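You operate a simulated robot arm through the tools that you are given. There is no shell and no other tool. Be economical: measure what you need, move in short steps, check, and stop when the job is done.

The job below is to be done with a simulated two-armed robot. You get a single attempt, and the scene is never put back.

Task
Fetch the grey washer and set it on the blue tile. Switch the red trolley lever off. Take the black plug and leave it on the shelf under the steel bench. Put one of the white bottles from the shelf under the steel bench in the grey crate. Put the box from the counter of the grey rack on the top of the blue bench. Put the foam sleeve on the top of the low table away on the top of the long shelf. Take the yellow knob and put it on the top board of the white shelves. Any order will do. Set down upright: box, yellow knob. The red trolley lever goes to its stop.

The check looks at the end state, three seconds after you hand in, the way a careful person would. Anything else that was tipped, shoved, dropped, spilled or broken makes it a failure.

Robot
Two 7-joint arms with three-finger grippers on one trunk, on a base that drives. Base frame: it is fixed to the floor where the robot stands at the start and does not move with it; the origin is under the middle of the robot, x ahead of it, y to its left, z up. Readings come in m, degrees, newtons and seconds.
The left shoulder is at the start at [0.07, 0.165, 0.988], the right one opposite. With the tool pointing down near the work surface each hand reaches from about 0.1 to 0.76 m from the robot's upright axis, wherever it stands, measured 20 degrees to its own side. Places, roughly: black plug (5x5x5 cm) [-3.3, 5.2, 0.8]; blue tile (10x10x1 cm) [0.7, 1.3, 0.8]; box [-7.25, 1.5, 1]; foam sleeve (15x6x5 cm) [-7.4, -2.4, 0.8]; grey crate (38x27x15 cm) [-2.7, 5.2, 0.9]; grey washer (3x3x3 cm) [0.5, -0.2, 0.8]; red trolley lever [-3.1, 4.7, 0.9]; shelf under the steel bench [-7.3, 5.4, 0.3]; top board of the white shelves [-3.5, -2.9, 1]; top of the blue bench [-2.6, 1.1, 0.9]; top of the long shelf [-5.1, 0.9, 0.8]; white bottle [-7, 5.5, 0.5]; yellow knob [-4.25, -2.25, 0.75]. Payload 3.91 kg a hand.
The tool frame of a hand sits at the grasp point between the pads (the TCP): z along the fingers, y along the line on which they close. The tips reach 0.03 m beyond it. Largest opening 0.116 m; the body of the gripper starts 0.073 m behind the TCP.
Orientation is that of the tool frame in the base frame, as a unit quaternion [w, x, y, z]. With the fingers straight down and closing along the base's y, the tool's x points along the base's -x, its y along +y and its z along -z.

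Tools
- The arms move only by the tool send_rows. It takes "left_plan", "right_plan" or both (then of equal length, played together; a hand with none holds still); each is a list that holds one entry, the list of rows, each a list of 7 numbers: the shift along the tool's x, y, z in m, then the turn, a rotation vector about the tool's x, y, z in degrees, then the opening, from 0 (shut) to 1 (fully open). In form: [[[dx, dy, dz, rx, ry, rz, gripper], ...]]. A call has 1 to 8 rows; each row shifts and turns the commanded pose from where the row before left it, along the tool's axes as they then stand. A row lasts 0.2 s, in which the tool goes at most 0.05 m and 8.6 degrees; a call with a longer step from one row to the next is refused whole, and so is a gripper value outside its range. A pose out of reach is approached as far as the arm can. The call stops where the force on the tool passes 40 N (or 10 N more than at its start, if that is more) or the arm is blocked; 0.2 s more then pass. Each finger travels about 0.153 m/s and halts on what it meets, pressing with about 25 N; the grip force reading is that of the motor and also rises with nothing between the fingers. The clock runs only during rows and for 0.2 s after the last one: add rows that do not move to give the fingers time. The reply holds the time, the measured pose of the TCP, the force on the tool along the base axes, the opening and the grip force, in the units named above and with some noise, with the torque about the TCP (base axes, N m) and any sound that the robot's microphone picked up.
- Cameras (640 x 400 px; columns grow to the right, rows downward): "scene" is now at [0.126, -0.042, 1.3076]; the picture's right is [-0.49, -0.87, 0.00], its down [-0.47, 0.26, -0.84] and it looks along [0.73, -0.41, -0.54] (base axes); focal length 288 px, centre (320, 200). "left" rides on the left gripper at [0.075, 0.017, -0.088] in its tool frame; the picture's right is [-0.22, 0.97, 0.00], its down [-0.70, -0.16, -0.70] and it looks along [-0.68, -0.16, 0.71] (tool axes); focal length 247 px, centre (320, 200). "right" rides on the right gripper at [0.052, 0.056, -0.088] in its tool frame; the picture's right is [-0.73, 0.68, 0.00], its down [-0.49, -0.52, -0.70] and it looks along [-0.48, -0.51, 0.71] (tool axes); focal length 247 px, centre (320, 200). There is no depth. A picture from a camera that has moved, and an enlarged one, comes with that camera's place and axes in the base frame and with its lens.
- snapshot(camera): a new picture of that camera. It takes no simulated time.
- move_column(by): slides the trunk up (or, below 0, down) by that many m; the arms and the scene camera ride with it, the base frame stays. It gives what a move gives, with no picture.
- drive_base(legs): drives the robot by 1 to 6 legs, each [ahead, left, turn to the left] in m, m and degrees, along the robot's own axes; the way and the turn of a leg run together, so that a leg with both is an arc; at most 1.5 m and 180 degrees a leg. The arms and the cameras ride along, it lands a little off, and it stops where it bumps. It gives what a move gives.
- pan_tilt(pan, tilt): turns the head with the scene camera to pan (to the left, within 86 degrees either way) and tilt (down, from -29 to 69), counted from straight ahead of the robot. It gives what a move gives.
- enlarge(camera, box): a new picture of the part [left, top, right, bottom] of that camera's present view, enlarged. It takes no simulated time.
- close_job(): hands the job in; it is judged then, once.

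Work in short steps. Places have to be worked out from the pictures, the camera data and where the tool is seen: move nearer, look again, correct. Check each grasp and each placing, and mend what went wrong. You have 196 turns and 172 pictures in all, those below and enlarged ones among them. Open the grippers and draw the arms clear of the work before you hand the job in, unless the task says otherwise; then end with one line.

The tools are called after "Request:" as a command line: name --argument value ..., lists and objects as JSON in quotes. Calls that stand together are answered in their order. send_rows: Moves the arms, as the interface text tells. Its arguments: {"type":"object","properties":{"left_plan":{"type":"array"},"right_plan":{"type":"array"}},"required":[]} The other tools are called the same way: move_column (by) slides the trunk up or down; drive_base (legs) drives the base; pan_tilt (pan, tilt) turns the head that bears the scene camera; snapshot (camera) takes a picture; enlarge (camera, box) takes an enlarged picture of a part of a camera's view; close_job () hands the job in.

At the start:

```text
time: 0.0
left_eef_pos: [0.5631, -0.0192, 1.0849]
left_tool_rot: [0.0, 0.0, 1.0, 0.0]
left_contact_force: [0.2, 0.2, 0.1]
left_wrist_torque: [0.03, 0.03, 0.01]
left_gripper_width: 0.116
left_grasp_force: 0.0
right_eef_pos: [0.4755, -0.5307, 1.0113]
right_tool_rot: [0.0, 0.0, 1.0, 0.001]
right_contact_force: [-0.6, -0.9, -0.8]
right_wrist_torque: [-0.02, 0.03, 0.01]
right_gripper_width: 0.116
right_grasp_force: 0.0
trunk travel left (down, up): [-0.525, 0.315]
robot x, y, heading: [-0.001, -0.0008, -0.2]
head pan, tilt: [-29.0, 32.8]
```

scene: 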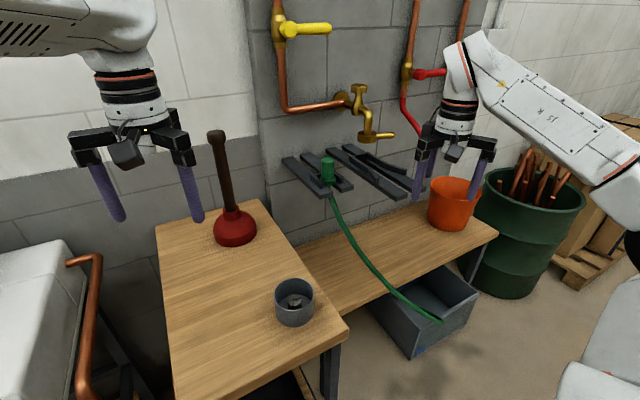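
right: 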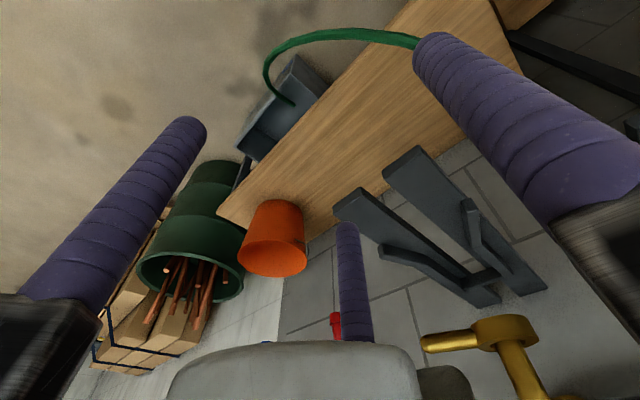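
left: 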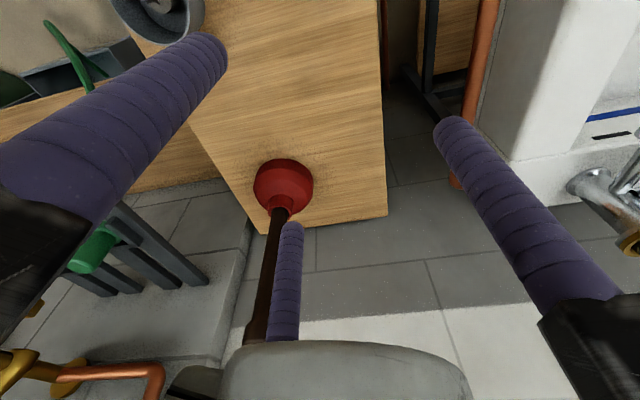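

The washer seems to be inside the grey cup on the near table. I enlarge that area of the view.

Request:
enlarge --camera "scene" --box '[240, 250, 350, 350]'

Request:
pan_tilt --pan 50 --tilt 25

Request:
snapshot --camera "scene"

```text
4.00 times, centred on (295, 300) of scene
camera zoom: at [0.126, -0.042, 1.3076], right [-0.49, -0.87, 0.0], down [-0.47, 0.26, -0.84], along [0.73, -0.41, -0.54], focal length 1150 px, centre (420, -200)
```

zoom: 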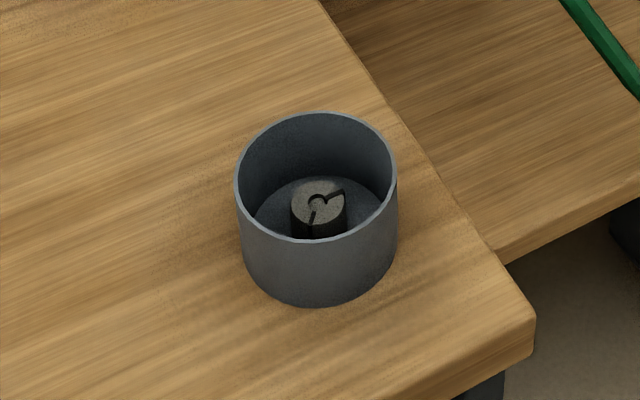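

```text
time: 1.5
left_eef_pos: [0.5631, -0.019, 1.0835]
left_tool_rot: [0.0, 0.0, 1.0, 0.0]
left_contact_force: [-0.6, 0.5, -0.3]
left_wrist_torque: [0.01, 0.02, -0.01]
left_gripper_width: 0.116
left_grasp_force: 0.0
right_eef_pos: [0.4767, -0.5297, 1.0118]
right_tool_rot: [0.001, 0.0, 1.0, 0.001]
right_contact_force: [-0.1, 0.0, 0.0]
right_wrist_torque: [-0.01, 0.01, -0.02]
right_gripper_width: 0.1161
right_grasp_force: 0.1
trunk travel left (down, up): [-0.525, 0.315]
robot x, y, heading: [-0.001, 0.0007, -0.0]
head pan, tilt: [50.0, 25.0]
```

```text
167 pictures are left
camera scene: at [0.1073, 0.0718, 1.3201], right [0.77, -0.64, 0.0], down [-0.27, -0.32, -0.91], along [0.58, 0.69, -0.42], focal length 288 px, centre (320, 200)
```

scene: 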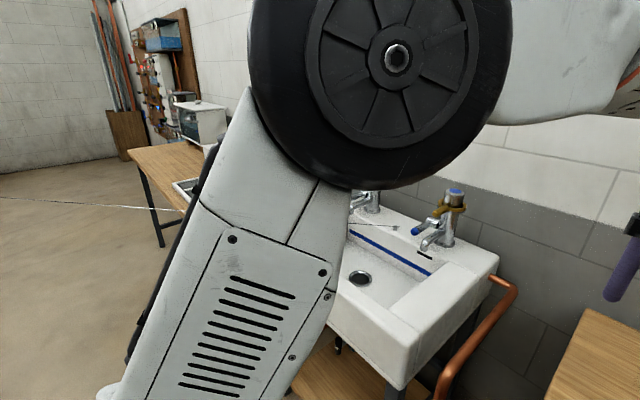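

The washer lies in the grey cup at about (0.50, -0.19), top at z≈0.795. I move the left arm aside and the right hand over the cup.

Request:
send_rows --left_plan '[[[0, 0.03, 0, 0, 0, 0, 1], [0, 0.03, 0, 0, 0, 0, 1], [0, 0.03, 0, 0, 0, 0, 1], [0, 0.03, 0, 0, 0, 0, 1], [0, 0.03, 0, 0, 0, 0, 1], [0, 0.03, 0, 0, 0, 0, 1], [0, 0, 0, 0, 0, 0, 1], [0, 0, 0, 0, 0, 0, 1]]]' --right_plan '[[[-0.003, 0.0425, 0.005, 0, 0, 0, 1], [-0.003, 0.0425, 0.005, 0, 0, 0, 1], [-0.003, 0.0425, 0.005, 0, 0, 0, 1], [-0.003, 0.0425, 0.005, 0, 0, 0, 1], [-0.003, 0.0425, 0.005, 0, 0, 0, 1], [-0.003, 0.0425, 0.005, 0, 0, 0, 1], [-0.003, 0.0425, 0.005, 0, 0, 0, 0.8], [-0.003, 0.0425, 0.005, 0, 0, 0, 0.6]]]'

Request:
snapshot --camera "right"

Request:
pan_tilt --pan -15 --tilt 45

Request:
snapshot --camera "scene"

```text
time: 3.3
left_eef_pos: [0.566, 0.1595, 1.0825]
left_tool_rot: [-0.002, 0.0, 1.0, 0.0]
left_contact_force: [0.7, 0.1, 0.5]
left_wrist_torque: [0.0, 0.09, 0.03]
left_gripper_width: 0.116
left_grasp_force: 0.0
right_eef_pos: [0.5062, -0.1926, 0.9711]
right_tool_rot: [-0.001, -0.001, 1.0, 0.001]
right_contact_force: [0.5, 0.6, 0.6]
right_wrist_torque: [-0.04, 0.02, -0.01]
right_gripper_width: 0.0696
right_grasp_force: 0.1
right hand out of reach, approached as far as the arm can: row 8
trunk travel left (down, up): [-0.525, 0.315]
robot x, y, heading: [0.0007, 0.0014, 0.2]
head pan, tilt: [50.0, 25.0]
```

```text
166 pictures are left
camera right: at [0.4553, -0.1374, 1.0592], right [0.73, 0.68, 0.0], down [0.49, -0.52, 0.7], along [0.48, -0.51, -0.72], focal length 247 px, centre (320, 200)
```

right: 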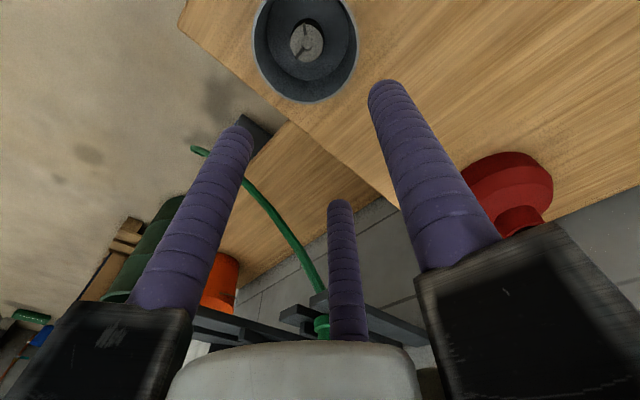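

```text
time: 4.7
left_eef_pos: [0.5623, 0.1573, 1.0844]
left_tool_rot: [0.0, 0.0, 1.0, 0.0]
left_contact_force: [0.1, -1.0, -0.3]
left_wrist_torque: [0.02, -0.01, 0.03]
left_gripper_width: 0.1161
left_grasp_force: 0.1
right_eef_pos: [0.5049, -0.1933, 0.9726]
right_tool_rot: [0.0, -0.002, 1.0, 0.001]
right_contact_force: [0.0, -0.2, -0.1]
right_wrist_torque: [0.01, 0.01, 0.01]
right_gripper_width: 0.0697
right_grasp_force: 0.1
trunk travel left (down, up): [-0.525, 0.315]
robot x, y, heading: [0.0008, -0.0005, 0.0]
head pan, tilt: [-15.0, 45.0]
```

```text
165 pictures are left
camera scene: at [0.1268, -0.0195, 1.2895], right [-0.26, -0.97, 0.0], down [-0.68, 0.18, -0.71], along [0.68, -0.18, -0.71], focal length 288 px, centre (320, 200)
```

scene: 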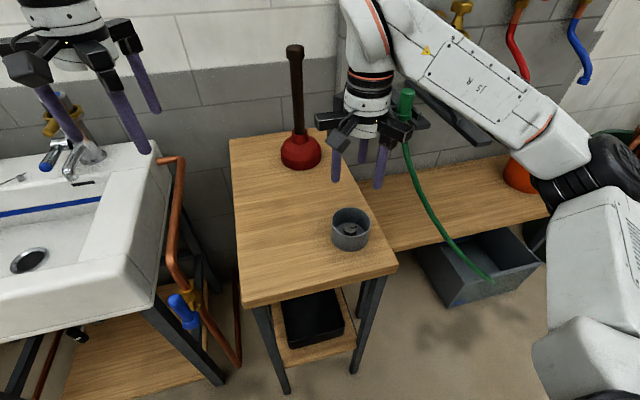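

Combining views gives the washer at about (0.483,-0.184), top z≈0.81. I centre and descend a little, then look again.

Request:
send_rows --right_plan '[[[0.011, 0.005, 0.02, 0, 0, 0, 0.5], [0.011, 0.004, 0.02, 0, 0, 0, 0.45], [0, 0, 0, 0, 0, 0, 0.42], [0, 0, 0, 0, 0, 0, 0.42]]]'

Request:
snapshot --camera "right"

Request:
enlarge --camera "scene" --box '[290, 140, 410, 260]'

```text
time: 5.7
left_eef_pos: [0.562, 0.1581, 1.0856]
left_tool_rot: [0.0, 0.0, 1.0, 0.0]
left_contact_force: [-0.3, 0.4, 0.0]
left_wrist_torque: [0.01, 0.01, -0.01]
left_gripper_width: 0.1159
left_grasp_force: 0.0
right_eef_pos: [0.4978, -0.2001, 0.9306]
right_tool_rot: [0.0, -0.001, 1.0, 0.001]
right_contact_force: [0.2, -0.5, -0.2]
right_wrist_torque: [-0.03, -0.02, -0.03]
right_gripper_width: 0.0485
right_grasp_force: 0.1
right hand out of reach, approached as far as the arm can: row 1, 2
trunk travel left (down, up): [-0.525, 0.315]
robot x, y, heading: [-0.0018, -0.0019, 0.1]
head pan, tilt: [-15.0, 45.0]
```

```text
164 pictures are left
camera right: at [0.4468, -0.1447, 1.0189], right [0.73, 0.68, 0.0], down [0.49, -0.52, 0.7], along [0.48, -0.51, -0.72], focal length 247 px, centre (320, 200)
```

right: 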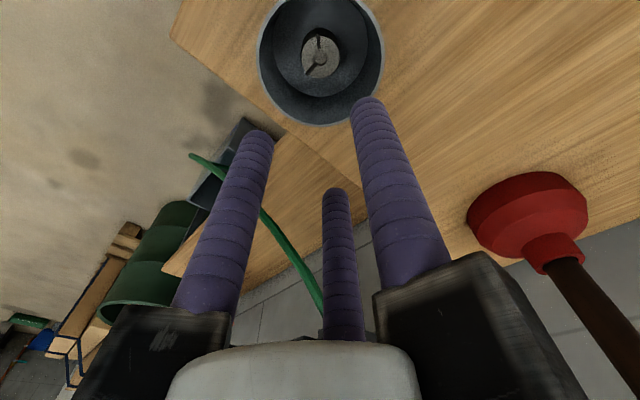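

```text
3.33 times, centred on (350, 200) of scene
camera zoom: at [0.1268, -0.0198, 1.2895], right [-0.26, -0.97, 0.0], down [-0.68, 0.18, -0.71], along [0.68, -0.18, -0.71], focal length 958 px, centre (220, 200)
```

zoom: 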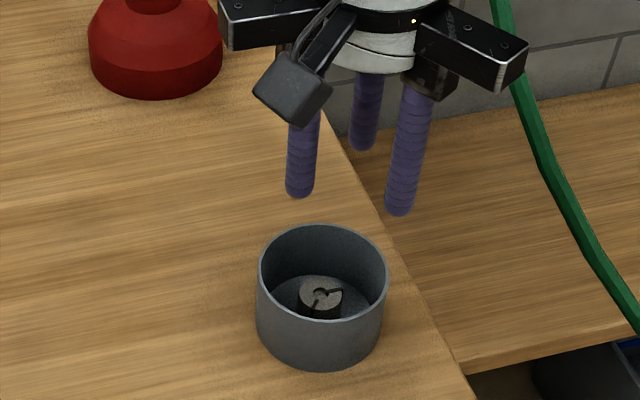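

The gripper shows three fingers around the TCP, and the arm hits its limits here. I back the base 0.1 m so the arm is more extended.

Request:
drive_base --legs '[[-0.1, 0, 0]]'

Request:
send_rows --right_plan '[[[-0.025, 0.004, 0, 0, 0, 0, 0.42], [-0.025, 0.004, 0, 0, 0, 0, 0.36], [-0.025, 0.004, 0, 0, 0, 0, 0.32], [-0.01, 0.004, 0, 0, 0, 0, 0.32], [0, 0, 0, 0, 0, 0, 0.32]]]'

Request:
snapshot --camera "right"

Request:
snapshot --camera "scene"

```text
time: 6.8
left_eef_pos: [0.4639, 0.1593, 1.0852]
left_tool_rot: [0.0, -0.001, 1.0, 0.0]
left_contact_force: [-0.5, 0.1, 0.1]
left_wrist_torque: [-0.02, -0.01, 0.02]
left_gripper_width: 0.1163
left_grasp_force: 0.1
right_eef_pos: [0.4, -0.1994, 0.9317]
right_tool_rot: [0.001, -0.001, 1.0, 0.0]
right_contact_force: [-0.4, -0.5, 0.0]
right_wrist_torque: [0.0, -0.02, -0.01]
right_gripper_width: 0.0487
right_grasp_force: 0.0
trunk travel left (down, up): [-0.525, 0.315]
robot x, y, heading: [-0.0956, -0.0024, 0.2]
head pan, tilt: [-15.0, 45.0]
```

```text
time: 8.0
left_eef_pos: [0.465, 0.1584, 1.0852]
left_tool_rot: [0.0, 0.0, 1.0, 0.0]
left_contact_force: [0.0, 0.1, -0.3]
left_wrist_torque: [-0.01, 0.04, 0.01]
left_gripper_width: 0.1159
left_grasp_force: 0.0
right_eef_pos: [0.486, -0.1867, 0.9317]
right_tool_rot: [0.0, -0.002, 1.0, 0.001]
right_contact_force: [-0.1, 0.5, 0.6]
right_wrist_torque: [-0.01, -0.03, -0.02]
right_gripper_width: 0.0369
right_grasp_force: 0.1
trunk travel left (down, up): [-0.525, 0.315]
robot x, y, heading: [-0.1037, -0.0026, 0.1]
head pan, tilt: [-15.0, 45.0]
```

```text
162 pictures are left
camera right: at [0.4339, -0.1312, 1.0202], right [0.73, 0.68, 0.0], down [0.49, -0.52, 0.7], along [0.48, -0.51, -0.72], focal length 247 px, centre (320, 200)
```

right: 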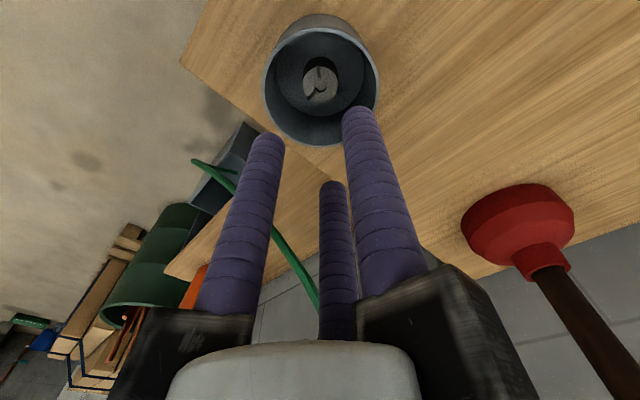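

```text
161 pictures are left
camera scene: at [0.0287, -0.0196, 1.2895], right [-0.26, -0.97, 0.0], down [-0.68, 0.18, -0.71], along [0.68, -0.18, -0.71], focal length 288 px, centre (320, 200)
```

scene: 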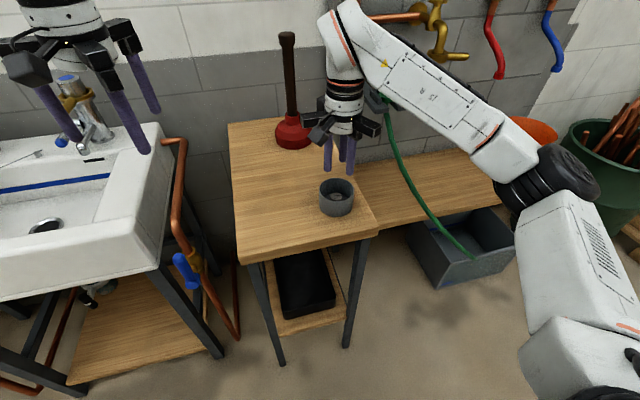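

The washer now appears directly under the TCP. I descend 7 cm and check.

Request:
send_rows --right_plan '[[[0, 0, 0.025, 0, 0, 0, 0.32], [0, 0, 0.025, 0, 0, 0, 0.32], [0, 0, 0.02, 0, 0, 0, 0.32], [0, 0, 0, 0, 0, 0, 0.32]]]'

Request:
snapshot --camera "right"

Request:
enlarge --camera "scene" --box '[290, 130, 390, 230]'

```text
time: 8.8
left_eef_pos: [0.4639, 0.1567, 1.0855]
left_tool_rot: [0.0, -0.001, 1.0, 0.0]
left_contact_force: [1.2, 0.5, 0.1]
left_wrist_torque: [0.0, 0.03, -0.01]
left_gripper_width: 0.1159
left_grasp_force: 0.1
right_eef_pos: [0.4869, -0.1844, 0.8798]
right_tool_rot: [0.01, -0.002, 1.0, 0.004]
right_contact_force: [-10.5, -1.7, 16.8]
right_wrist_torque: [-0.32, -0.07, -0.06]
right_gripper_width: 0.0335
right_grasp_force: 0.0
trunk travel left (down, up): [-0.525, 0.315]
robot x, y, heading: [-0.0964, 0.0022, 0.1]
head pan, tilt: [-15.0, 45.0]
stopped in row 3 (right hand): the force on the tool passed its limit at 53 N (the readings are from after the stop); the commanded pose is now the measured one
```

```text
160 pictures are left
camera right: at [0.4329, -0.1306, 0.9672], right [0.73, 0.68, 0.02], down [0.48, -0.53, 0.7], along [0.49, -0.5, -0.71], focal length 247 px, centre (320, 200)
```

right: 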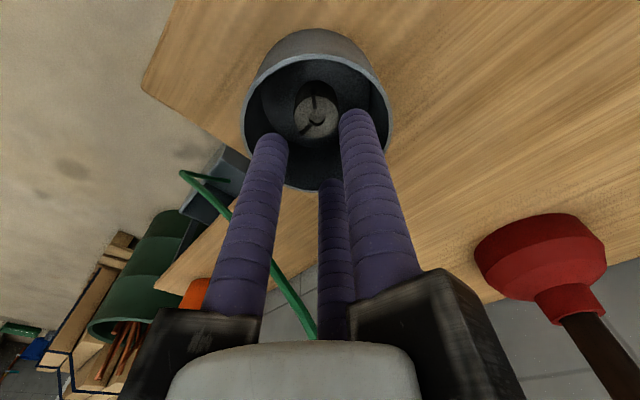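

```text
4.00 times, centred on (340, 180) of scene
camera zoom: at [0.0272, -0.02, 1.2897], right [-0.26, -0.97, 0.0], down [-0.68, 0.18, -0.71], along [0.68, -0.18, -0.71], focal length 1150 px, centre (240, 280)
```

zoom: 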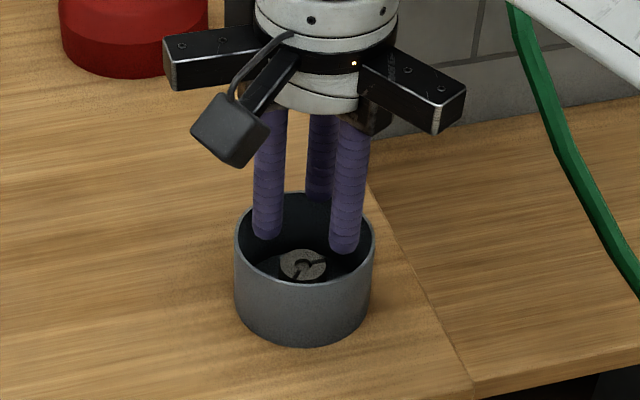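

The rear third finger touched the far rim: the washer seems off-centre in the cup. I lift clear and take a closer look to gauge the offset.

Request:
send_rows --right_plan '[[[0, 0, -0.02, 0, 0, 0, 0.32], [0, 0, -0.03, 0, 0, 0, 0.32], [0.02, 0.015, -0.03, 0, 0, 0, 0.32], [0, 0, 0, 0, 0, 0, 0.32]]]'

Request:
enlarge --camera "right" --box '[240, 0, 400, 100]'

Request:
enlarge --camera "scene" --box '[300, 160, 370, 230]'

```text
time: 9.8
left_eef_pos: [0.4651, 0.1585, 1.0848]
left_tool_rot: [0.0, 0.0, 1.0, 0.0]
left_contact_force: [0.0, -0.4, 0.2]
left_wrist_torque: [0.02, 0.04, -0.02]
left_gripper_width: 0.1157
left_grasp_force: 0.1
right_eef_pos: [0.4675, -0.1731, 0.9563]
right_tool_rot: [0.008, -0.003, 1.0, 0.003]
right_contact_force: [-0.2, 0.5, 0.4]
right_wrist_torque: [0.0, 0.01, 0.0]
right_gripper_width: 0.0371
right_grasp_force: 0.2
trunk travel left (down, up): [-0.525, 0.315]
robot x, y, heading: [-0.0971, -0.0009, -0.1]
head pan, tilt: [-15.0, 45.0]
```

```text
4.00 times, centred on (320, 50) of right
camera zoom: at [0.4144, -0.118, 1.0452], right [0.73, 0.68, 0.02], down [0.48, -0.53, 0.7], along [0.49, -0.51, -0.71], focal length 988 px, centre (320, 800)
```

zoom: 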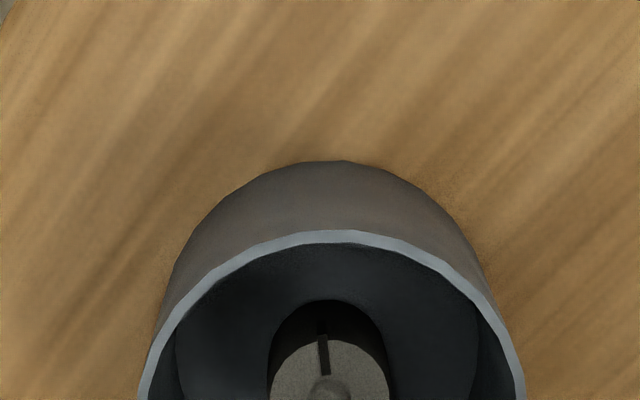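

```text
5.71 times, centred on (335, 195) of scene
camera zoom: at [0.0294, -0.0203, 1.2894], right [-0.26, -0.97, 0.0], down [-0.68, 0.18, -0.71], along [0.68, -0.18, -0.71], focal length 1643 px, centre (234, 229)
```

zoom: 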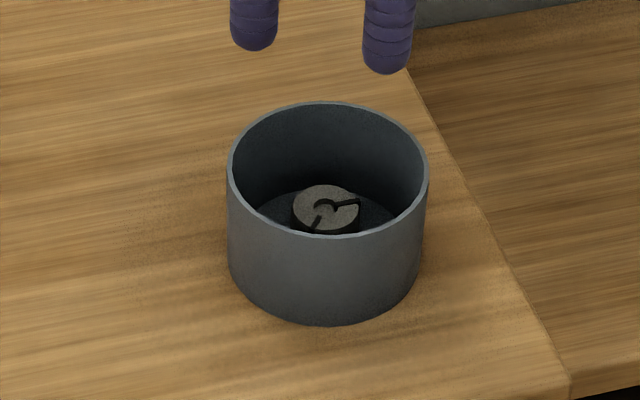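

I need a fuller closeup from the wrist camera to settle the washer's position within the cup.

Request:
enlarge --camera "right" --box '[240, 20, 400, 180]'

```text
2.50 times, centred on (320, 100) of right
camera zoom: at [0.4144, -0.118, 1.0452], right [0.73, 0.68, 0.02], down [0.48, -0.53, 0.7], along [0.49, -0.51, -0.71], focal length 617 px, centre (320, 450)
```

zoom: 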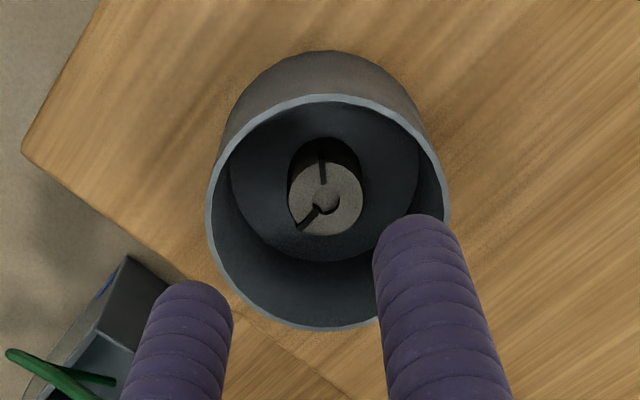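

The closeup shows the washer is centred in the cup and the cup axis is at about (0.475,-0.176). I straighten the tool, shift there and descend to just above the rim.

Request:
send_rows --right_plan '[[[-0.007, -0.003, 0.02, 0.34, 0.92, 0.34, 0.3], [0, 0, 0.025, 0, 0, 0, 0.3], [0, 0, 0.02, 0, 0, 0, 0.3], [0, 0, 0, 0, 0, 0, 0.3]]]'

Request:
enlarge --camera "right" --box '[230, 20, 410, 200]'

Request:
enlarge --camera "scene" --box '[295, 140, 375, 220]'

```text
time: 10.8
left_eef_pos: [0.465, 0.1573, 1.0846]
left_tool_rot: [-0.001, 0.0, 1.0, 0.001]
left_contact_force: [-0.1, -0.8, 0.2]
left_wrist_torque: [0.0, 0.0, -0.02]
left_gripper_width: 0.1161
left_grasp_force: 0.1
right_eef_pos: [0.4754, -0.1743, 0.8925]
right_tool_rot: [0.0, 0.001, 1.0, 0.0]
right_contact_force: [0.8, 0.0, -1.2]
right_wrist_torque: [-0.01, 0.01, 0.05]
right_gripper_width: 0.0349
right_grasp_force: 0.0
trunk travel left (down, up): [-0.525, 0.315]
robot x, y, heading: [-0.0977, 0.0025, 0.1]
head pan, tilt: [-15.0, 45.0]
```

```text
2.22 times, centred on (320, 110) of right
camera zoom: at [0.4241, -0.1177, 0.9814], right [0.73, 0.68, 0.0], down [0.49, -0.52, 0.7], along [0.48, -0.51, -0.71], focal length 549 px, centre (320, 400)
```

zoom: 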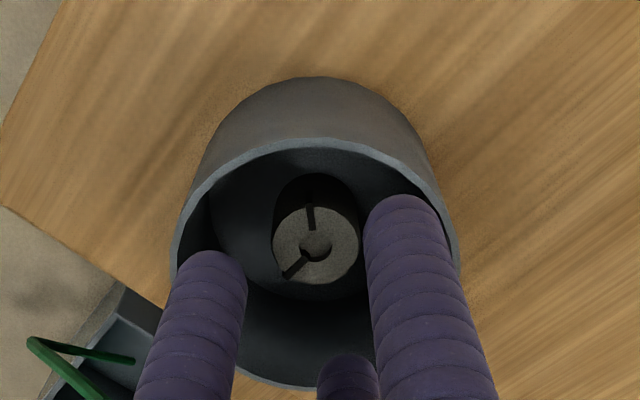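

```text
5.00 times, centred on (335, 180) of scene
camera zoom: at [0.0286, -0.0196, 1.2895], right [-0.26, -0.97, 0.0], down [-0.68, 0.18, -0.71], along [0.68, -0.18, -0.71], focal length 1438 px, centre (245, 300)
```

zoom: 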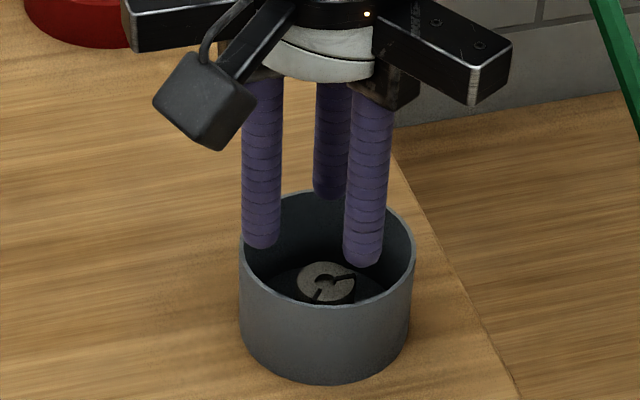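

The three fingertips straddle the cup within the rim evenly. I lower slowly into the cup.

Request:
send_rows --right_plan '[[[0, -0.001, 0.01, 0, 0, 0, 0.3], [0, 0, 0.01, 0, 0, 0, 0.3], [0, 0, 0.01, 0, 0, 0, 0.3], [0, 0, 0.01, 0, 0, 0, 0.3], [0, 0, 0, 0, 0, 0, 0.3]]]'

Request:
enlarge --camera "right" --box '[220, 20, 420, 220]'

Request:
enlarge --camera "scene" --box '[295, 140, 375, 220]'

```text
time: 12.0
left_eef_pos: [0.4647, 0.1571, 1.0855]
left_tool_rot: [0.0, 0.0, 1.0, 0.001]
left_contact_force: [0.3, -0.9, -0.6]
left_wrist_torque: [-0.01, 0.03, 0.01]
left_gripper_width: 0.1159
left_grasp_force: 0.0
right_eef_pos: [0.4767, -0.177, 0.8536]
right_tool_rot: [0.003, 0.002, 1.0, 0.0]
right_contact_force: [12.6, -12.5, 19.3]
right_wrist_torque: [-0.1, -0.46, -0.16]
right_gripper_width: 0.0339
right_grasp_force: 0.1
trunk travel left (down, up): [-0.525, 0.315]
robot x, y, heading: [-0.0979, 0.0011, 0.1]
head pan, tilt: [-15.0, 45.0]
```

```text
2.00 times, centred on (320, 120) of right
camera zoom: at [0.4243, -0.1208, 0.9413], right [0.73, 0.68, 0.01], down [0.48, -0.53, 0.7], along [0.48, -0.51, -0.71], focal length 494 px, centre (320, 360)
```

zoom: 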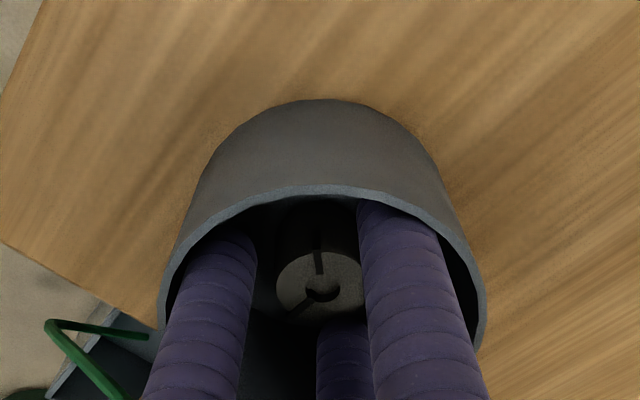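

```text
5.00 times, centred on (335, 180) of scene
camera zoom: at [0.0286, -0.0209, 1.2897], right [-0.26, -0.97, 0.0], down [-0.68, 0.18, -0.71], along [0.68, -0.18, -0.71], focal length 1438 px, centre (245, 300)
```

zoom: 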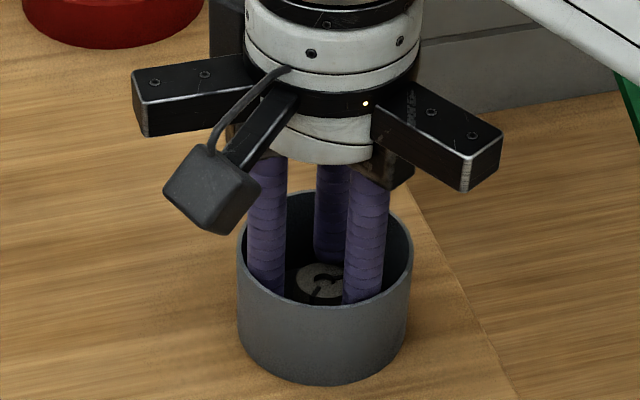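

Finger B rubs the near wall (force +x,-y). I shift the hand along the force by 3-4 mm and read again before going on.

Request:
send_rows --right_plan '[[[-0.002, -0.002, -0.002, 0, 0, 0, 0.3], [-0.002, -0.002, 0, 0, 0, 0, 0.3], [0, 0, 0, 0, 0, 0, 0.3]]]'

```text
time: 12.8
left_eef_pos: [0.4647, 0.1588, 1.0842]
left_tool_rot: [-0.001, 0.0, 1.0, 0.0]
left_contact_force: [0.4, -0.1, -0.7]
left_wrist_torque: [-0.03, 0.03, -0.01]
left_gripper_width: 0.1159
left_grasp_force: 0.1
right_eef_pos: [0.4774, -0.178, 0.8526]
right_tool_rot: [-0.001, 0.0, 1.0, 0.0]
right_contact_force: [-0.2, 0.7, -0.1]
right_wrist_torque: [0.01, 0.03, 0.0]
right_gripper_width: 0.0345
right_grasp_force: 0.1
trunk travel left (down, up): [-0.525, 0.315]
robot x, y, heading: [-0.0976, 0.0028, -0.1]
head pan, tilt: [-15.0, 45.0]
```

Contact is gone. I descend another 15 mm.

Request:
send_rows --right_plan '[[[0, 0, 0.005, 0, 0, 0, 0.3], [0, 0, 0.005, 0, 0, 0, 0.3], [0, 0, 0.005, 0, 0, 0, 0.3], [0, 0, 0, 0, 0, 0, 0.3]]]'

Request:
enlarge --camera "scene" --box '[295, 140, 375, 220]'

```text
time: 13.8
left_eef_pos: [0.4642, 0.1584, 1.0855]
left_tool_rot: [-0.001, 0.001, 1.0, 0.0]
left_contact_force: [-1.1, 0.3, 0.1]
left_wrist_torque: [-0.02, 0.03, 0.01]
left_gripper_width: 0.1161
left_grasp_force: 0.0
right_eef_pos: [0.4773, -0.1775, 0.8397]
right_tool_rot: [-0.001, 0.0, 1.0, 0.0]
right_contact_force: [-0.4, -0.8, -1.1]
right_wrist_torque: [-0.02, 0.0, -0.01]
right_gripper_width: 0.0349
right_grasp_force: 0.1
trunk travel left (down, up): [-0.525, 0.315]
robot x, y, heading: [-0.098, -0.0011, 0.2]
head pan, tilt: [-15.0, 45.0]
```

```text
5.00 times, centred on (335, 180) of scene
camera zoom: at [0.0287, -0.0197, 1.2895], right [-0.26, -0.97, 0.0], down [-0.68, 0.18, -0.71], along [0.68, -0.18, -0.71], focal length 1438 px, centre (245, 300)
```

zoom: 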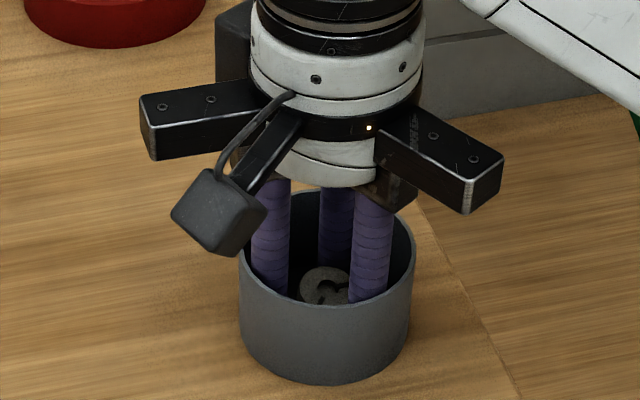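

No contact; I go on down until the floor of the cup is nearly reached.

Request:
send_rows --right_plan '[[[0, 0, 0.004, 0, 0, 0, 0.3], [0, 0, 0.004, 0, 0, 0, 0.3], [0, 0, 0.004, 0, 0, 0, 0.3], [0, 0, 0, 0, 0, 0, 0.3]]]'

Request:
enlarge --camera "right" --box '[220, 40, 420, 240]'

```text
time: 14.6
left_eef_pos: [0.4637, 0.1583, 1.0844]
left_tool_rot: [0.0, 0.001, 1.0, 0.0]
left_contact_force: [0.5, -0.6, 1.0]
left_wrist_torque: [-0.01, 0.02, -0.01]
left_gripper_width: 0.1159
left_grasp_force: 0.0
right_eef_pos: [0.4783, -0.178, 0.8339]
right_tool_rot: [0.005, 0.001, 1.0, 0.003]
right_contact_force: [-9.1, 1.6, 18.4]
right_wrist_torque: [-0.14, 0.74, -0.24]
right_gripper_width: 0.0374
right_grasp_force: 2.9
trunk travel left (down, up): [-0.525, 0.315]
robot x, y, heading: [-0.0984, 0.0039, 0.2]
head pan, tilt: [-15.0, 45.0]
stopped in row 4 (right hand): the force on the tool passed its limit at 43 N (the readings are from after the stop); the commanded pose is now the measured one
```

```text
2.00 times, centred on (320, 140) of right
camera zoom: at [0.4262, -0.1228, 0.9227], right [0.73, 0.68, 0.01], down [0.48, -0.53, 0.7], along [0.48, -0.51, -0.71], focal length 494 px, centre (320, 320)
```

zoom: 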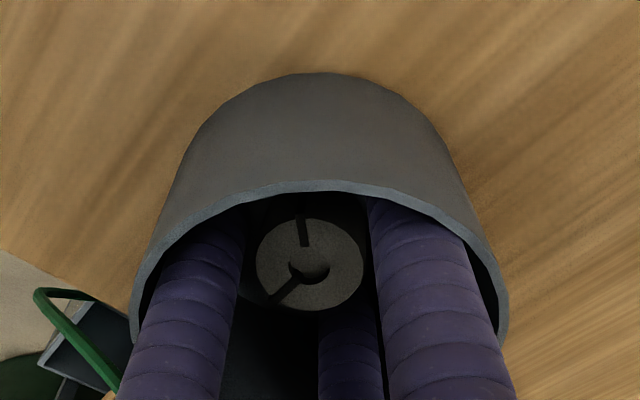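

Finger A touches bottom or the washer's edge; the fingertips are already around the washer. I lift 2 mm and close.

Request:
send_rows --right_plan '[[[0, 0, -0.002, 0, 0, 0, 0.3], [0, 0, 0, 0, 0, 0, 0.2], [0, 0, 0, 0, 0, 0, 0.1], [0, 0, 0, 0, 0, 0, 0], [0, 0, 0, 0, 0, 0, 0], [0, 0, 0, 0, 0, 0, 0]]]'

Request:
enlarge --camera "right" --box '[220, 40, 420, 240]'

```text
time: 16.0
left_eef_pos: [0.4651, 0.1578, 1.0861]
left_tool_rot: [0.0, 0.0, 1.0, -0.001]
left_contact_force: [0.0, -0.8, -0.6]
left_wrist_torque: [0.01, 0.0, 0.01]
left_gripper_width: 0.116
left_grasp_force: 0.1
right_eef_pos: [0.4783, -0.1798, 0.8348]
right_tool_rot: [0.005, 0.0, 1.0, 0.002]
right_contact_force: [-4.9, -4.5, 9.2]
right_wrist_torque: [-0.24, 0.34, 0.02]
right_gripper_width: 0.0264
right_grasp_force: 24.8
trunk travel left (down, up): [-0.525, 0.315]
robot x, y, heading: [-0.0975, -0.0009, -0.2]
head pan, tilt: [-15.0, 45.0]
```

```text
2.00 times, centred on (320, 140) of right
camera zoom: at [0.427, -0.1245, 0.9226], right [0.73, 0.68, 0.01], down [0.48, -0.53, 0.7], along [0.48, -0.51, -0.71], focal length 494 px, centre (320, 320)
```

zoom: 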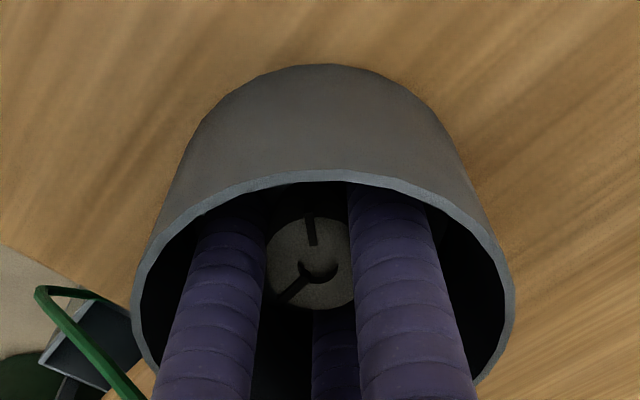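

Gripped at 26 mm with all three fingers. I lift straight up slowly.

Request:
send_rows --right_plan '[[[0, 0, -0.01, 0, 0, 0, 0], [0, 0, -0.015, 0, 0, 0, 0], [0, 0, -0.02, 0, 0, 0, 0], [0, 0, -0.03, 0, 0, 0, 0], [0, 0, -0.03, 0, 0, 0, 0], [0, 0, -0.03, 0, 0, 0, 0], [0, 0, 0, 0, 0, 0, 0]]]'

Request:
snapshot --camera "scene"

Request:
enlarge --camera "right" --box '[220, 40, 420, 240]'

```text
time: 17.6
left_eef_pos: [0.4658, 0.157, 1.0843]
left_tool_rot: [-0.001, 0.0, 1.0, 0.0]
left_contact_force: [0.7, 0.0, 0.3]
left_wrist_torque: [0.0, -0.01, 0.0]
left_gripper_width: 0.116
left_grasp_force: 0.0
right_eef_pos: [0.4786, -0.1813, 0.9657]
right_tool_rot: [0.003, 0.001, 1.0, 0.002]
right_contact_force: [-0.7, -0.2, -0.6]
right_wrist_torque: [-0.03, -0.03, -0.02]
right_gripper_width: 0.0265
right_grasp_force: 25.4
trunk travel left (down, up): [-0.525, 0.315]
robot x, y, heading: [-0.097, -0.0029, 0.1]
head pan, tilt: [-15.0, 45.0]
```

```text
148 pictures are left
camera scene: at [0.0293, -0.0201, 1.2894], right [-0.26, -0.97, 0.0], down [-0.68, 0.18, -0.71], along [0.68, -0.18, -0.71], focal length 288 px, centre (320, 200)
```

scene: 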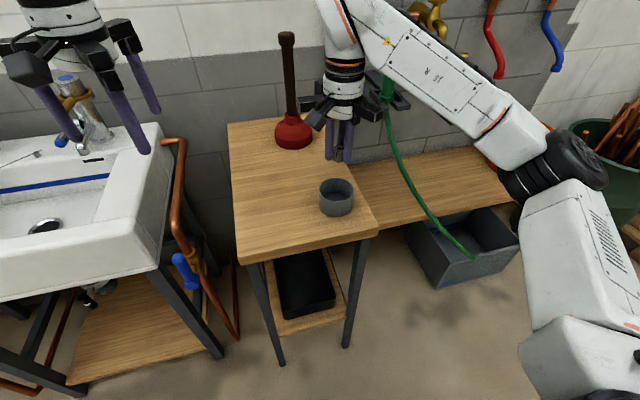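

```text
2.00 times, centred on (320, 140) of right
camera zoom: at [0.4275, -0.1263, 1.0541], right [0.73, 0.68, 0.01], down [0.48, -0.53, 0.7], along [0.48, -0.51, -0.71], focal length 494 px, centre (320, 320)
```

zoom: 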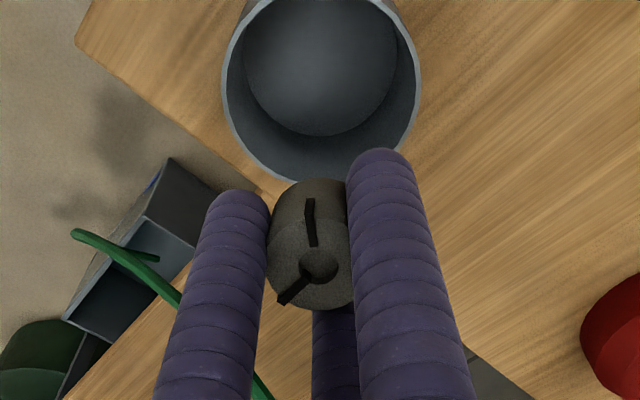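

The washer is out and the cup stands in place. I back off 0.3 m and look to the left for the tile.

Request:
drive_base --legs '[[-0.3, 0, 0]]'

Request:
send_rows --left_plan '[[[0.04, 0, 0, 0, 0, 0, 1], [0.04, 0, 0, 0, 0, 0, 1], [0.04, 0, 0, 0, 0, 0, 1]]]' --right_plan '[[[0.02, -0.03, 0, 0, 0, 0, 0], [0.02, -0.03, 0, 0, 0, 0, 0], [0.02, -0.03, 0, 0, 0, 0, 0]]]'

Request:
pan_tilt --pan 30 --tilt 25

Request:
snapshot --camera "scene"

Request:
pan_tilt --pan 80 --tilt 20

Request:
snapshot --camera "scene"

```text
time: 19.7
left_eef_pos: [0.1576, 0.159, 1.0849]
left_tool_rot: [0.0, -0.002, 1.0, 0.0]
left_contact_force: [-0.4, -1.0, -0.9]
left_wrist_torque: [-0.01, -0.02, 0.02]
left_gripper_width: 0.116
left_grasp_force: 0.1
right_eef_pos: [0.1754, -0.1802, 0.9665]
right_tool_rot: [0.005, -0.001, 1.0, 0.002]
right_contact_force: [-0.6, -0.3, 0.1]
right_wrist_torque: [0.05, -0.01, 0.03]
right_gripper_width: 0.0264
right_grasp_force: 25.6
trunk travel left (down, up): [-0.525, 0.315]
robot x, y, heading: [-0.4045, 0.0014, 0.2]
head pan, tilt: [-15.0, 45.0]
```

```text
time: 20.5
left_eef_pos: [0.0393, 0.1577, 1.0893]
left_tool_rot: [0.001, -0.001, 1.0, 0.001]
left_contact_force: [-0.7, 0.3, 0.1]
left_wrist_torque: [0.02, -0.06, 0.0]
left_gripper_width: 0.1161
left_grasp_force: 0.0
right_eef_pos: [0.1137, -0.269, 0.963]
right_tool_rot: [0.006, -0.001, 1.0, 0.003]
right_contact_force: [-0.2, -0.2, -0.3]
right_wrist_torque: [-0.01, -0.02, 0.03]
right_gripper_width: 0.026
right_grasp_force: 25.6
trunk travel left (down, up): [-0.525, 0.315]
robot x, y, heading: [-0.4033, 0.0012, 0.4]
head pan, tilt: [-15.0, 45.0]
```

```text
time: 21.6
left_eef_pos: [0.0427, 0.1567, 1.0884]
left_tool_rot: [-0.001, -0.003, 1.0, 0.001]
left_contact_force: [0.1, 0.0, -0.3]
left_wrist_torque: [-0.03, 0.01, -0.02]
left_gripper_width: 0.1157
left_grasp_force: 0.1
right_eef_pos: [0.1162, -0.269, 0.9633]
right_tool_rot: [0.005, -0.001, 1.0, 0.001]
right_contact_force: [0.2, -1.0, -0.3]
right_wrist_torque: [0.0, -0.02, 0.02]
right_gripper_width: 0.0258
right_grasp_force: 25.1
trunk travel left (down, up): [-0.525, 0.315]
robot x, y, heading: [-0.4012, -0.0005, 0.3]
head pan, tilt: [30.0, 25.0]
```

```text
146 pictures are left
camera scene: at [-0.2749, 0.0472, 1.32], right [0.5, -0.86, 0.0], down [-0.37, -0.21, -0.91], along [0.78, 0.45, -0.42], focal length 288 px, centre (320, 200)
```

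scene: 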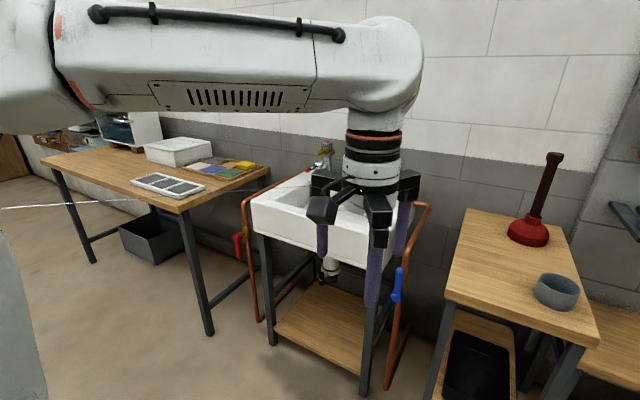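

```text
time: 22.8
left_eef_pos: [0.041, 0.1582, 1.0886]
left_tool_rot: [0.0, -0.002, 1.0, -0.001]
left_contact_force: [0.2, -0.8, 0.2]
left_wrist_torque: [0.02, -0.04, 0.01]
left_gripper_width: 0.1158
left_grasp_force: 0.1
right_eef_pos: [0.1145, -0.2683, 0.963]
right_tool_rot: [0.004, -0.001, 1.0, 0.002]
right_contact_force: [0.1, -0.2, -0.4]
right_wrist_torque: [0.03, -0.03, -0.03]
right_gripper_width: 0.0259
right_grasp_force: 24.8
trunk travel left (down, up): [-0.525, 0.315]
robot x, y, heading: [-0.4015, -0.0031, 0.3]
head pan, tilt: [80.0, 20.0]
```

```text
145 pictures are left
camera scene: at [-0.3387, 0.0928, 1.3282], right [0.99, -0.17, 0.0], down [-0.06, -0.34, -0.94], along [0.16, 0.93, -0.34], focal length 288 px, centre (320, 200)
```

scene: 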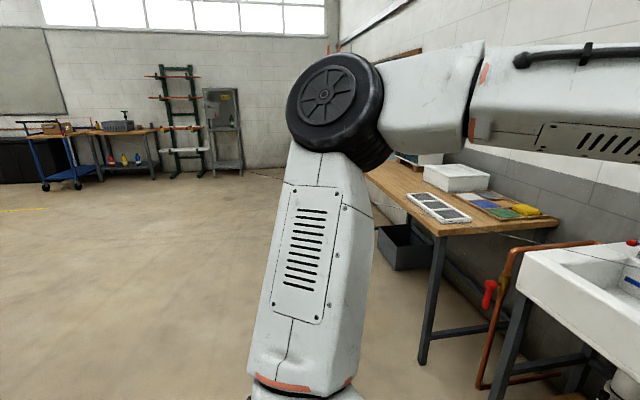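

The tile row is on the table with near edge x≈0.33, y from 1.04 to 2.4. I drive left 1.5 m and forward 0.3 m, then look.

Request:
drive_base --legs '[[0, 1.5, 0], [0.3, 0, 0]]'

Request:
pan_tilt --pan -10 --tilt 40

Request:
snapshot --camera "scene"

```text
time: 31.8
left_eef_pos: [0.2936, 1.6824, 1.0871]
left_tool_rot: [0.0, -0.026, 1.0, 0.0]
left_contact_force: [-0.1, 0.0, -0.3]
left_wrist_torque: [0.01, 0.01, 0.01]
left_gripper_width: 0.1161
left_grasp_force: 0.0
right_eef_pos: [0.3856, 1.2595, 0.9632]
right_tool_rot: [0.003, -0.024, 1.0, 0.001]
right_contact_force: [0.7, -0.7, 0.2]
right_wrist_torque: [-0.02, 0.03, -0.05]
right_gripper_width: 0.0256
right_grasp_force: 24.6
trunk travel left (down, up): [-0.525, 0.315]
robot x, y, heading: [-0.1422, 1.5027, 3.0]
head pan, tilt: [80.0, 20.0]
```

```text
time: 33.5
left_eef_pos: [0.2926, 1.6828, 1.0879]
left_tool_rot: [0.001, -0.026, 1.0, 0.0]
left_contact_force: [0.4, 0.1, 1.1]
left_wrist_torque: [-0.01, 0.02, -0.01]
left_gripper_width: 0.1159
left_grasp_force: 0.0
right_eef_pos: [0.3862, 1.2584, 0.9628]
right_tool_rot: [0.004, -0.024, 1.0, 0.002]
right_contact_force: [-0.5, -0.5, 0.0]
right_wrist_torque: [0.04, 0.0, -0.04]
right_gripper_width: 0.0254
right_grasp_force: 24.9
trunk travel left (down, up): [-0.525, 0.315]
robot x, y, heading: [-0.1449, 1.5033, 2.7]
head pan, tilt: [-10.0, 40.0]
```

```text
144 pictures are left
camera scene: at [-0.0109, 1.4965, 1.2968], right [-0.12, -0.99, 0.0], down [-0.64, 0.08, -0.77], along [0.76, -0.09, -0.64], focal length 288 px, centre (320, 200)
```

scene: 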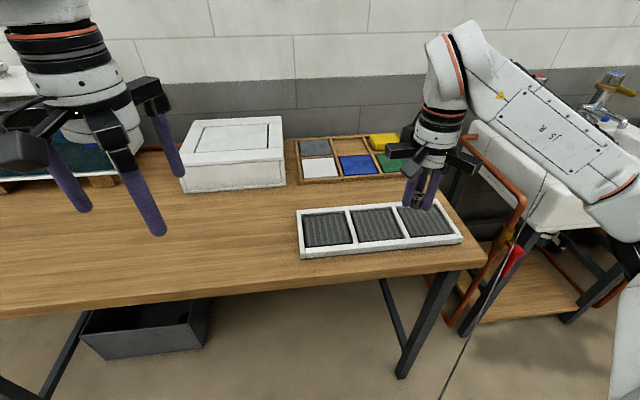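

Blue tile is at about (0.72,1.29) inside a divided tray. I move ahead 0.12 m to get it within reach.

Request:
drive_base --legs '[[0.12, -0.03, -2.7]]'

Request:
send_rows --right_plan '[[[-0.035, 0.01, 0, 0, 0, 0, 0], [-0.035, 0.01, 0, 0, 0, 0, 0], [-0.035, 0.01, 0, 0, 0, 0, 0], [-0.035, 0.01, 0, 0, 0, 0, 0], [-0.03, 0, 0, 0, 0, 0, 0], [0, 0, 0, 0, 0, 0, 0]]]'

Request:
snapshot --camera "scene"

Request:
snapshot --camera "right"

```text
time: 34.7
left_eef_pos: [0.422, 1.6346, 1.088]
left_tool_rot: [-0.001, -0.001, 1.0, 0.0]
left_contact_force: [0.6, -0.6, 0.2]
left_wrist_torque: [0.02, 0.04, 0.0]
left_gripper_width: 0.1158
left_grasp_force: 0.0
right_eef_pos: [0.4944, 1.2065, 0.9625]
right_tool_rot: [0.005, -0.001, 1.0, 0.002]
right_contact_force: [-0.1, 0.4, -0.6]
right_wrist_torque: [-0.01, 0.05, -0.02]
right_gripper_width: 0.0257
right_grasp_force: 25.1
trunk travel left (down, up): [-0.525, 0.315]
robot x, y, heading: [-0.0218, 1.478, -0.1]
head pan, tilt: [-10.0, 40.0]
```

```text
time: 36.1
left_eef_pos: [0.4215, 1.6333, 1.0892]
left_tool_rot: [0.0, -0.001, 1.0, 0.001]
left_contact_force: [-0.4, 0.1, 0.2]
left_wrist_torque: [-0.02, 0.02, -0.01]
left_gripper_width: 0.1158
left_grasp_force: 0.1
right_eef_pos: [0.6632, 1.2466, 0.9653]
right_tool_rot: [0.005, 0.0, 1.0, 0.001]
right_contact_force: [-0.3, 1.1, 0.1]
right_wrist_torque: [-0.01, -0.01, -0.01]
right_gripper_width: 0.0255
right_grasp_force: 24.9
trunk travel left (down, up): [-0.525, 0.315]
robot x, y, heading: [-0.0231, 1.4774, 0.0]
head pan, tilt: [-10.0, 40.0]
```

```text
143 pictures are left
camera scene: at [0.1084, 1.4635, 1.2968], right [-0.17, -0.98, 0.0], down [-0.63, 0.11, -0.77], along [0.75, -0.13, -0.64], focal length 288 px, centre (320, 200)
```

scene: 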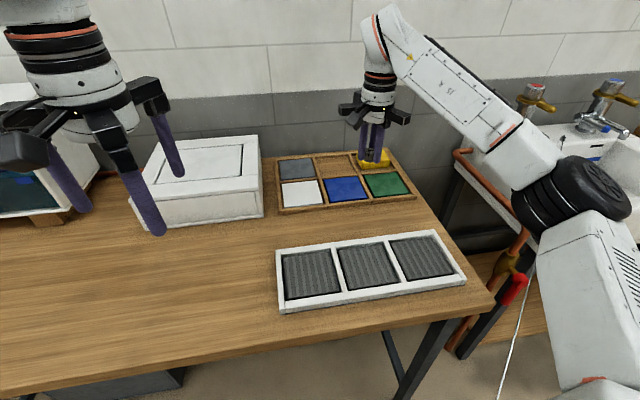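

```text
142 pictures are left
camera right: at [0.6114, 1.302, 1.0537], right [0.73, 0.68, 0.01], down [0.48, -0.53, 0.7], along [0.48, -0.51, -0.71], focal length 247 px, centre (320, 200)
```

right: 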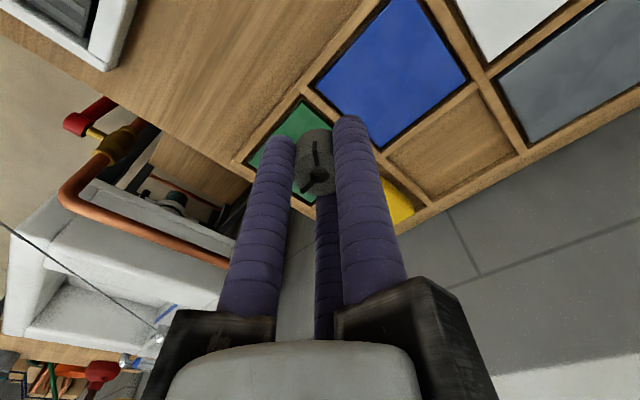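

Blue tile centre at (0.716,1.288). I move over it and down part of the way, then look.

Request:
send_rows --right_plan '[[[-0.027, 0.021, 0, 0, 0.5, 0, 0], [-0.026, 0.021, 0, 0, 0, 0, 0], [0, 0, 0.02, 0, 0, 0, 0], [0, 0, 0.03, 0, 0, 0, 0], [0, 0, 0.02, 0, 0, 0, 0], [0, 0, 0, 0, 0, 0, 0]]]'

Request:
enlarge --camera "scene" --box '[270, 110, 430, 210]'

Request:
snapshot --camera "right"

```text
time: 37.5
left_eef_pos: [0.4207, 1.6341, 1.089]
left_tool_rot: [0.0, 0.0, 1.0, 0.0]
left_contact_force: [0.2, -0.2, -1.0]
left_wrist_torque: [-0.02, 0.03, -0.01]
left_gripper_width: 0.1159
left_grasp_force: 0.0
right_eef_pos: [0.7183, 1.288, 0.8947]
right_tool_rot: [0.0, 0.0, 1.0, 0.001]
right_contact_force: [0.2, 0.1, 0.3]
right_wrist_torque: [-0.01, 0.0, 0.0]
right_gripper_width: 0.0252
right_grasp_force: 25.0
trunk travel left (down, up): [-0.525, 0.315]
robot x, y, heading: [-0.023, 1.4792, -0.0]
head pan, tilt: [-10.0, 40.0]
```

```text
4.00 times, centred on (350, 160) of scene
camera zoom: at [0.1088, 1.4639, 1.2968], right [-0.17, -0.98, 0.0], down [-0.63, 0.11, -0.77], along [0.75, -0.13, -0.64], focal length 1150 px, centre (200, 360)
```

zoom: 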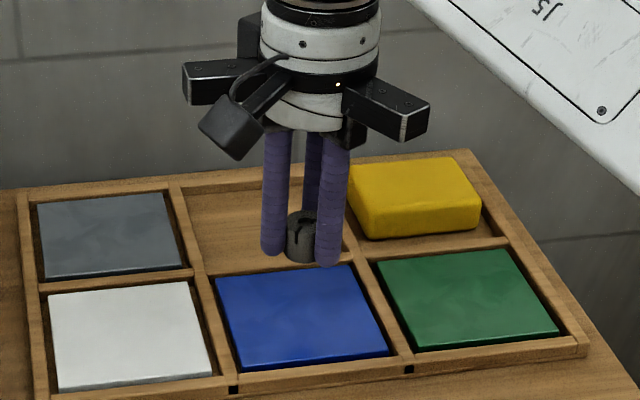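

```text
140 pictures are left
camera right: at [0.6661, 1.3421, 0.9839], right [0.73, 0.68, 0.0], down [0.49, -0.53, 0.7], along [0.48, -0.51, -0.72], focal length 247 px, centre (320, 200)
```

right: 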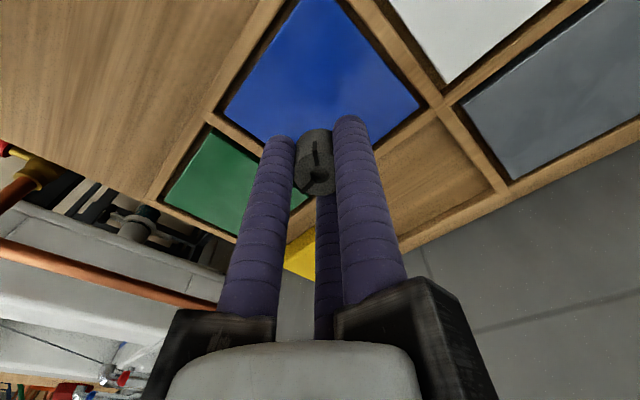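

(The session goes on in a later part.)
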